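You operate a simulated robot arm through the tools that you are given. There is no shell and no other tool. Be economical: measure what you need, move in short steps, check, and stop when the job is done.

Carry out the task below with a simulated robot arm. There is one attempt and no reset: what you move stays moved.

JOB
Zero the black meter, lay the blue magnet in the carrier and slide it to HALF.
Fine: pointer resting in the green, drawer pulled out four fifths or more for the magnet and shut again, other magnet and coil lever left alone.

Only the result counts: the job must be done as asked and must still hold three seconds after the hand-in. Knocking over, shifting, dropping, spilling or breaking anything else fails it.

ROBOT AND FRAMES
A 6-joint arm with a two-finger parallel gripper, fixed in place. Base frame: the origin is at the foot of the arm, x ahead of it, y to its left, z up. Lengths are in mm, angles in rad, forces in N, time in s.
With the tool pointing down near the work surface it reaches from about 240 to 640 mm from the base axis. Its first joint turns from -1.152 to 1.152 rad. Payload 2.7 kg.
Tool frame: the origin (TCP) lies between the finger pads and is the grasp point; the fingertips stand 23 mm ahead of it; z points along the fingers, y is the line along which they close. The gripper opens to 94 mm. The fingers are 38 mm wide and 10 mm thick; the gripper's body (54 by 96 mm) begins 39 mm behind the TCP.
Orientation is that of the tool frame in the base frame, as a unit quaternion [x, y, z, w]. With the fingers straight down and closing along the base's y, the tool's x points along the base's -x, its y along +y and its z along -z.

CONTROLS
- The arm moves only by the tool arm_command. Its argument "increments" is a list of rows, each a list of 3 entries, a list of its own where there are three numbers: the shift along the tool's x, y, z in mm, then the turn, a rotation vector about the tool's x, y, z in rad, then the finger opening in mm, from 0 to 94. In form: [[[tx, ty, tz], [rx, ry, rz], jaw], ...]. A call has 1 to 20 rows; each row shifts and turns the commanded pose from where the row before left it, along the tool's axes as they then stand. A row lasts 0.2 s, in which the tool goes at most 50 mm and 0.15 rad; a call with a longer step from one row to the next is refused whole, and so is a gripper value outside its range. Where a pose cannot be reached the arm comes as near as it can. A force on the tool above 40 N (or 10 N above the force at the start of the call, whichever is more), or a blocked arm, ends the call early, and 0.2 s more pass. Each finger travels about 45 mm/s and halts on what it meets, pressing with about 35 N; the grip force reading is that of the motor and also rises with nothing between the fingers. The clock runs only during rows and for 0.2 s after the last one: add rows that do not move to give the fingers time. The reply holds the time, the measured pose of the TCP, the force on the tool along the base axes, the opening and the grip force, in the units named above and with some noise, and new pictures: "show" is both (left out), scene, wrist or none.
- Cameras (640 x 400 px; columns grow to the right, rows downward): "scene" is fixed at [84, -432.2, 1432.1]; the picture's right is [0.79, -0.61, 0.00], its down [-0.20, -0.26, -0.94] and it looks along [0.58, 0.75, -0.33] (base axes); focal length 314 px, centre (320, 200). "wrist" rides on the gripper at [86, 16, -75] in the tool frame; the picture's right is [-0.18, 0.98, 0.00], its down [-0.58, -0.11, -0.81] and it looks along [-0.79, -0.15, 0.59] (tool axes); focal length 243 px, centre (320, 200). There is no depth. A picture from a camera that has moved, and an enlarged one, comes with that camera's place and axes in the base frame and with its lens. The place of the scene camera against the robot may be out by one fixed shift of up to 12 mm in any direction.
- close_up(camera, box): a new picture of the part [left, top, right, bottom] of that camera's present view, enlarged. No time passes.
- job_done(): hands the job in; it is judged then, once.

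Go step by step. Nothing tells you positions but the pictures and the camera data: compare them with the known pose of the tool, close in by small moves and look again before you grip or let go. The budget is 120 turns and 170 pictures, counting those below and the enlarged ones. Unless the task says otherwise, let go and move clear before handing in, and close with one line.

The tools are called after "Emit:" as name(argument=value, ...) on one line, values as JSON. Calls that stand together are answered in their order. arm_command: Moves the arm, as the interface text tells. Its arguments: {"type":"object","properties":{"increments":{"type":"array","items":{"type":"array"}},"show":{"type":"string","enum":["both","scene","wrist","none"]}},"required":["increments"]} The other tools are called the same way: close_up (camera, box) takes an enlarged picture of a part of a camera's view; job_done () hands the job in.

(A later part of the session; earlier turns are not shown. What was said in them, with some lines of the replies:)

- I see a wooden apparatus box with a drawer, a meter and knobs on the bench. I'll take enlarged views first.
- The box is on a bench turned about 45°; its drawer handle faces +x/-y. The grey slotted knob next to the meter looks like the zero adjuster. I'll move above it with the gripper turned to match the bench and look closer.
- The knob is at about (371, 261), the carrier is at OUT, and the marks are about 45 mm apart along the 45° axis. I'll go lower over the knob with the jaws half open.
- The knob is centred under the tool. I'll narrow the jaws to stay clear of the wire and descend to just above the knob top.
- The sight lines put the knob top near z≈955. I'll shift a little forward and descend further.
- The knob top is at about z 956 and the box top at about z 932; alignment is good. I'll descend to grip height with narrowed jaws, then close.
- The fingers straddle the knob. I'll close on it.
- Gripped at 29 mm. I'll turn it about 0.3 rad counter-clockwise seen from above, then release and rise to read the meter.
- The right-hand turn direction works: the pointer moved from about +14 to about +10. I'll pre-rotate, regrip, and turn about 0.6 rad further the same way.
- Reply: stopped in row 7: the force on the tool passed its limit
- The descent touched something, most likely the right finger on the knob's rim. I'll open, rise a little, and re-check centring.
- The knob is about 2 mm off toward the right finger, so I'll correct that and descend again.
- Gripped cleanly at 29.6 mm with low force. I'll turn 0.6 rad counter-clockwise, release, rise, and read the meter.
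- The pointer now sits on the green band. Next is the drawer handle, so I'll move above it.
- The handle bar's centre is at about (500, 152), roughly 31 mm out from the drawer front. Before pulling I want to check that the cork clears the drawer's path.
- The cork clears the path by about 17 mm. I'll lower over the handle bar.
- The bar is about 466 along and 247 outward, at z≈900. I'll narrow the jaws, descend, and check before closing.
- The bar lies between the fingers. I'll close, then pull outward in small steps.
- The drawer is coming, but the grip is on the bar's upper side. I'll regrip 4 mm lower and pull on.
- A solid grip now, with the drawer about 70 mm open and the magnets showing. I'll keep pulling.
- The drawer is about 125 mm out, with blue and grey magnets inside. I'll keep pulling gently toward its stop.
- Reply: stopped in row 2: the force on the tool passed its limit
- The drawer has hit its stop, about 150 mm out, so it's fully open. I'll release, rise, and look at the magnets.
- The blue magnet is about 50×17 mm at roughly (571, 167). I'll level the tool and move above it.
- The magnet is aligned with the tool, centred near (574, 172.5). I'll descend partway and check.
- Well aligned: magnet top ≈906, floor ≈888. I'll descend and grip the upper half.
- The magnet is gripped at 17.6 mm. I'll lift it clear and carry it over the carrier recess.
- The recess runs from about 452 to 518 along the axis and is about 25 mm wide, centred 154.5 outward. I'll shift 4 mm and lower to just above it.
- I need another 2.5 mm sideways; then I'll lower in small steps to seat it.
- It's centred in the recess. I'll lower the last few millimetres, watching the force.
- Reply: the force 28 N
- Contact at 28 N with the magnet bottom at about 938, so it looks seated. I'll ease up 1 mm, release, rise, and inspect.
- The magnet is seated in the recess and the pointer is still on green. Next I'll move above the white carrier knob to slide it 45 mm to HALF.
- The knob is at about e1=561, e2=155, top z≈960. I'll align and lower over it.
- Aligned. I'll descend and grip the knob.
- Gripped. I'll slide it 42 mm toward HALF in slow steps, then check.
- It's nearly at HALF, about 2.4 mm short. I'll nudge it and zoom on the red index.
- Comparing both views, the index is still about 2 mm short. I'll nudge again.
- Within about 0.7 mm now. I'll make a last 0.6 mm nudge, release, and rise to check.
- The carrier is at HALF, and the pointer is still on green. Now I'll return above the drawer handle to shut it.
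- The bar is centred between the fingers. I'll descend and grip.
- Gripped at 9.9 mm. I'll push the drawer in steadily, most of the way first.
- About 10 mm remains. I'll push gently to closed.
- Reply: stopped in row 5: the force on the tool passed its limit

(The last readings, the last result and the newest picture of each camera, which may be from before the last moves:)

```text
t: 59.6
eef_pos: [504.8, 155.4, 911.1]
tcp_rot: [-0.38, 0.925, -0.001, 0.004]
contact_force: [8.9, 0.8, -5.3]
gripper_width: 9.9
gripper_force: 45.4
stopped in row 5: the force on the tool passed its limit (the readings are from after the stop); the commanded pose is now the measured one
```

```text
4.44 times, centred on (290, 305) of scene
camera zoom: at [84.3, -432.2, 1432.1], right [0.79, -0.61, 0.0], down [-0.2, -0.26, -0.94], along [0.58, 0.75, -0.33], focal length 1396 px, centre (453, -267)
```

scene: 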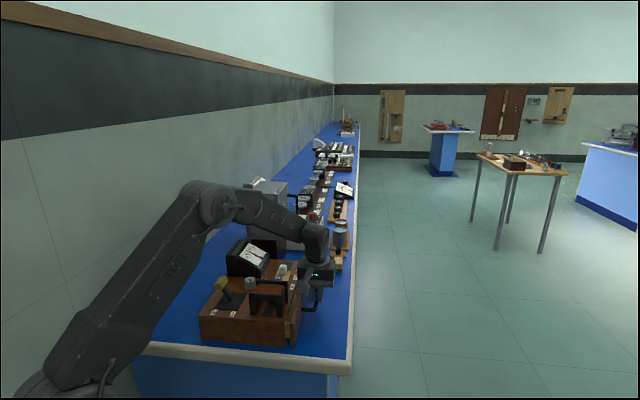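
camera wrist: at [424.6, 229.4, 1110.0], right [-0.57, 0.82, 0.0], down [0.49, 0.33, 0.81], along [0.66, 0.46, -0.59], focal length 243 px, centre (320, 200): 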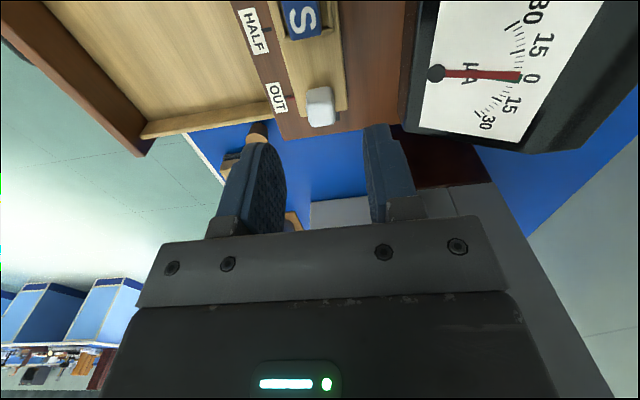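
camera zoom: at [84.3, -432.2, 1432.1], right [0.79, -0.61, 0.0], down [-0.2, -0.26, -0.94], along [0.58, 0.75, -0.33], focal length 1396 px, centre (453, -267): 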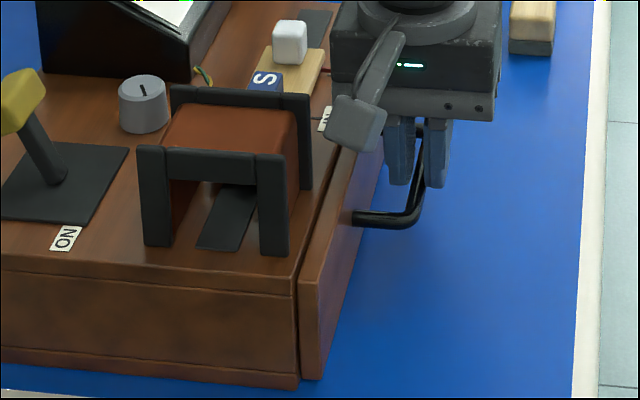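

The drawer is against its stop and looks as it did at the start. I'll release, rise clear, and check everything.

Emit:
arm_command(increments=[[[0, 0, 0], [0, 0, 0], 20], [[0, 0, 0], [0, 0, 0], 24], [[0, 0, -15], [0, 0, 0], 24], [[0, 0, -35], [0, 0, 0], 24], [[0, 0, -45], [0, 0, 0], 24], [[0, 0, -45], [0, 0, 0], 40], [[0, 0, 0], [0, 0, 0], 40]], show="scene")

Emit:
close_up(camera="scene", box=[190, 230, 350, 350])

Emit:
close_up(camera="wrist", box=[260, 0, 600, 200])

Emit:
close_up(camera="scene", box=[237, 237, 269, 261])

```text
t: 61.2
eef_pos: [503.6, 156.2, 1053.7]
tcp_rot: [-0.384, 0.924, 0.0, 0.002]
contact_force: [0.4, 0.4, -0.3]
gripper_width: 39.9
gripper_force: 0.0
```

scene: 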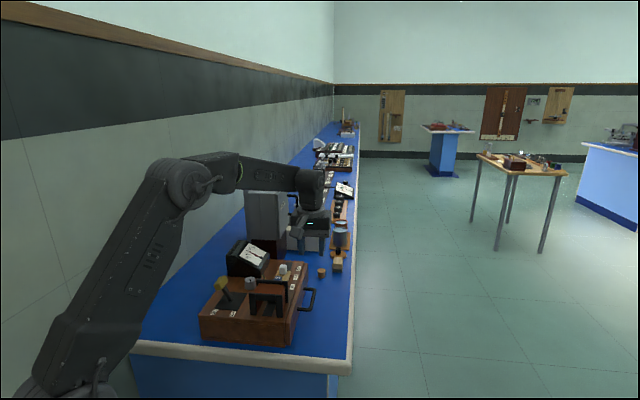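

```text
3.33 times, centred on (270, 290) of scene
camera zoom: at [84.0, -432.2, 1432.1], right [0.79, -0.61, 0.0], down [-0.2, -0.26, -0.94], along [0.58, 0.75, -0.33], focal length 1047 px, centre (487, -100)
```

zoom: 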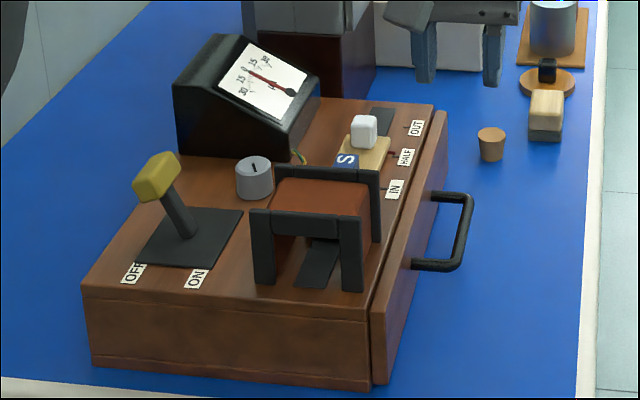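

```text
1.88 times, centred on (430, 100) of wrist
camera zoom: at [431.3, 105.2, 1128.6], right [-0.56, 0.83, 0.0], down [0.48, 0.33, 0.81], along [0.67, 0.46, -0.59], focal length 457 px, centre (113, 388)
```

zoom: 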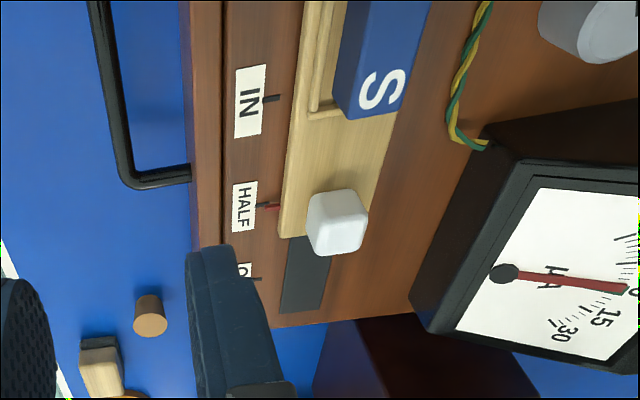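

```text
16.00 times, centred on (253, 249) of scene
camera zoom: at [84.0, -432.2, 1432.1], right [0.79, -0.61, 0.0], down [-0.2, -0.26, -0.94], along [0.58, 0.75, -0.33], focal length 5028 px, centre (1392, -584)
```

zoom: 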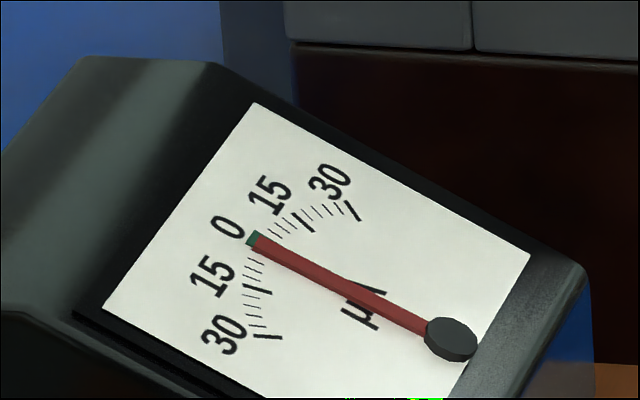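

The drawer is shut, the blue magnet is in the carrier at HALF, and the pointer rests in the green. The lever and the other objects look as they did at the start, and the arm is clear, so I'm handing in.

Emit:
job_done()

```text
The job is handed in.
```

I've zeroed the black meter, laid the blue magnet in the carrier and slid it to HALF, and shut the drawer again. In the last pictures the pointer sits in the green. I pulled the drawer to its stop for the magnet, and I left the grey magnet and coil lever alone.
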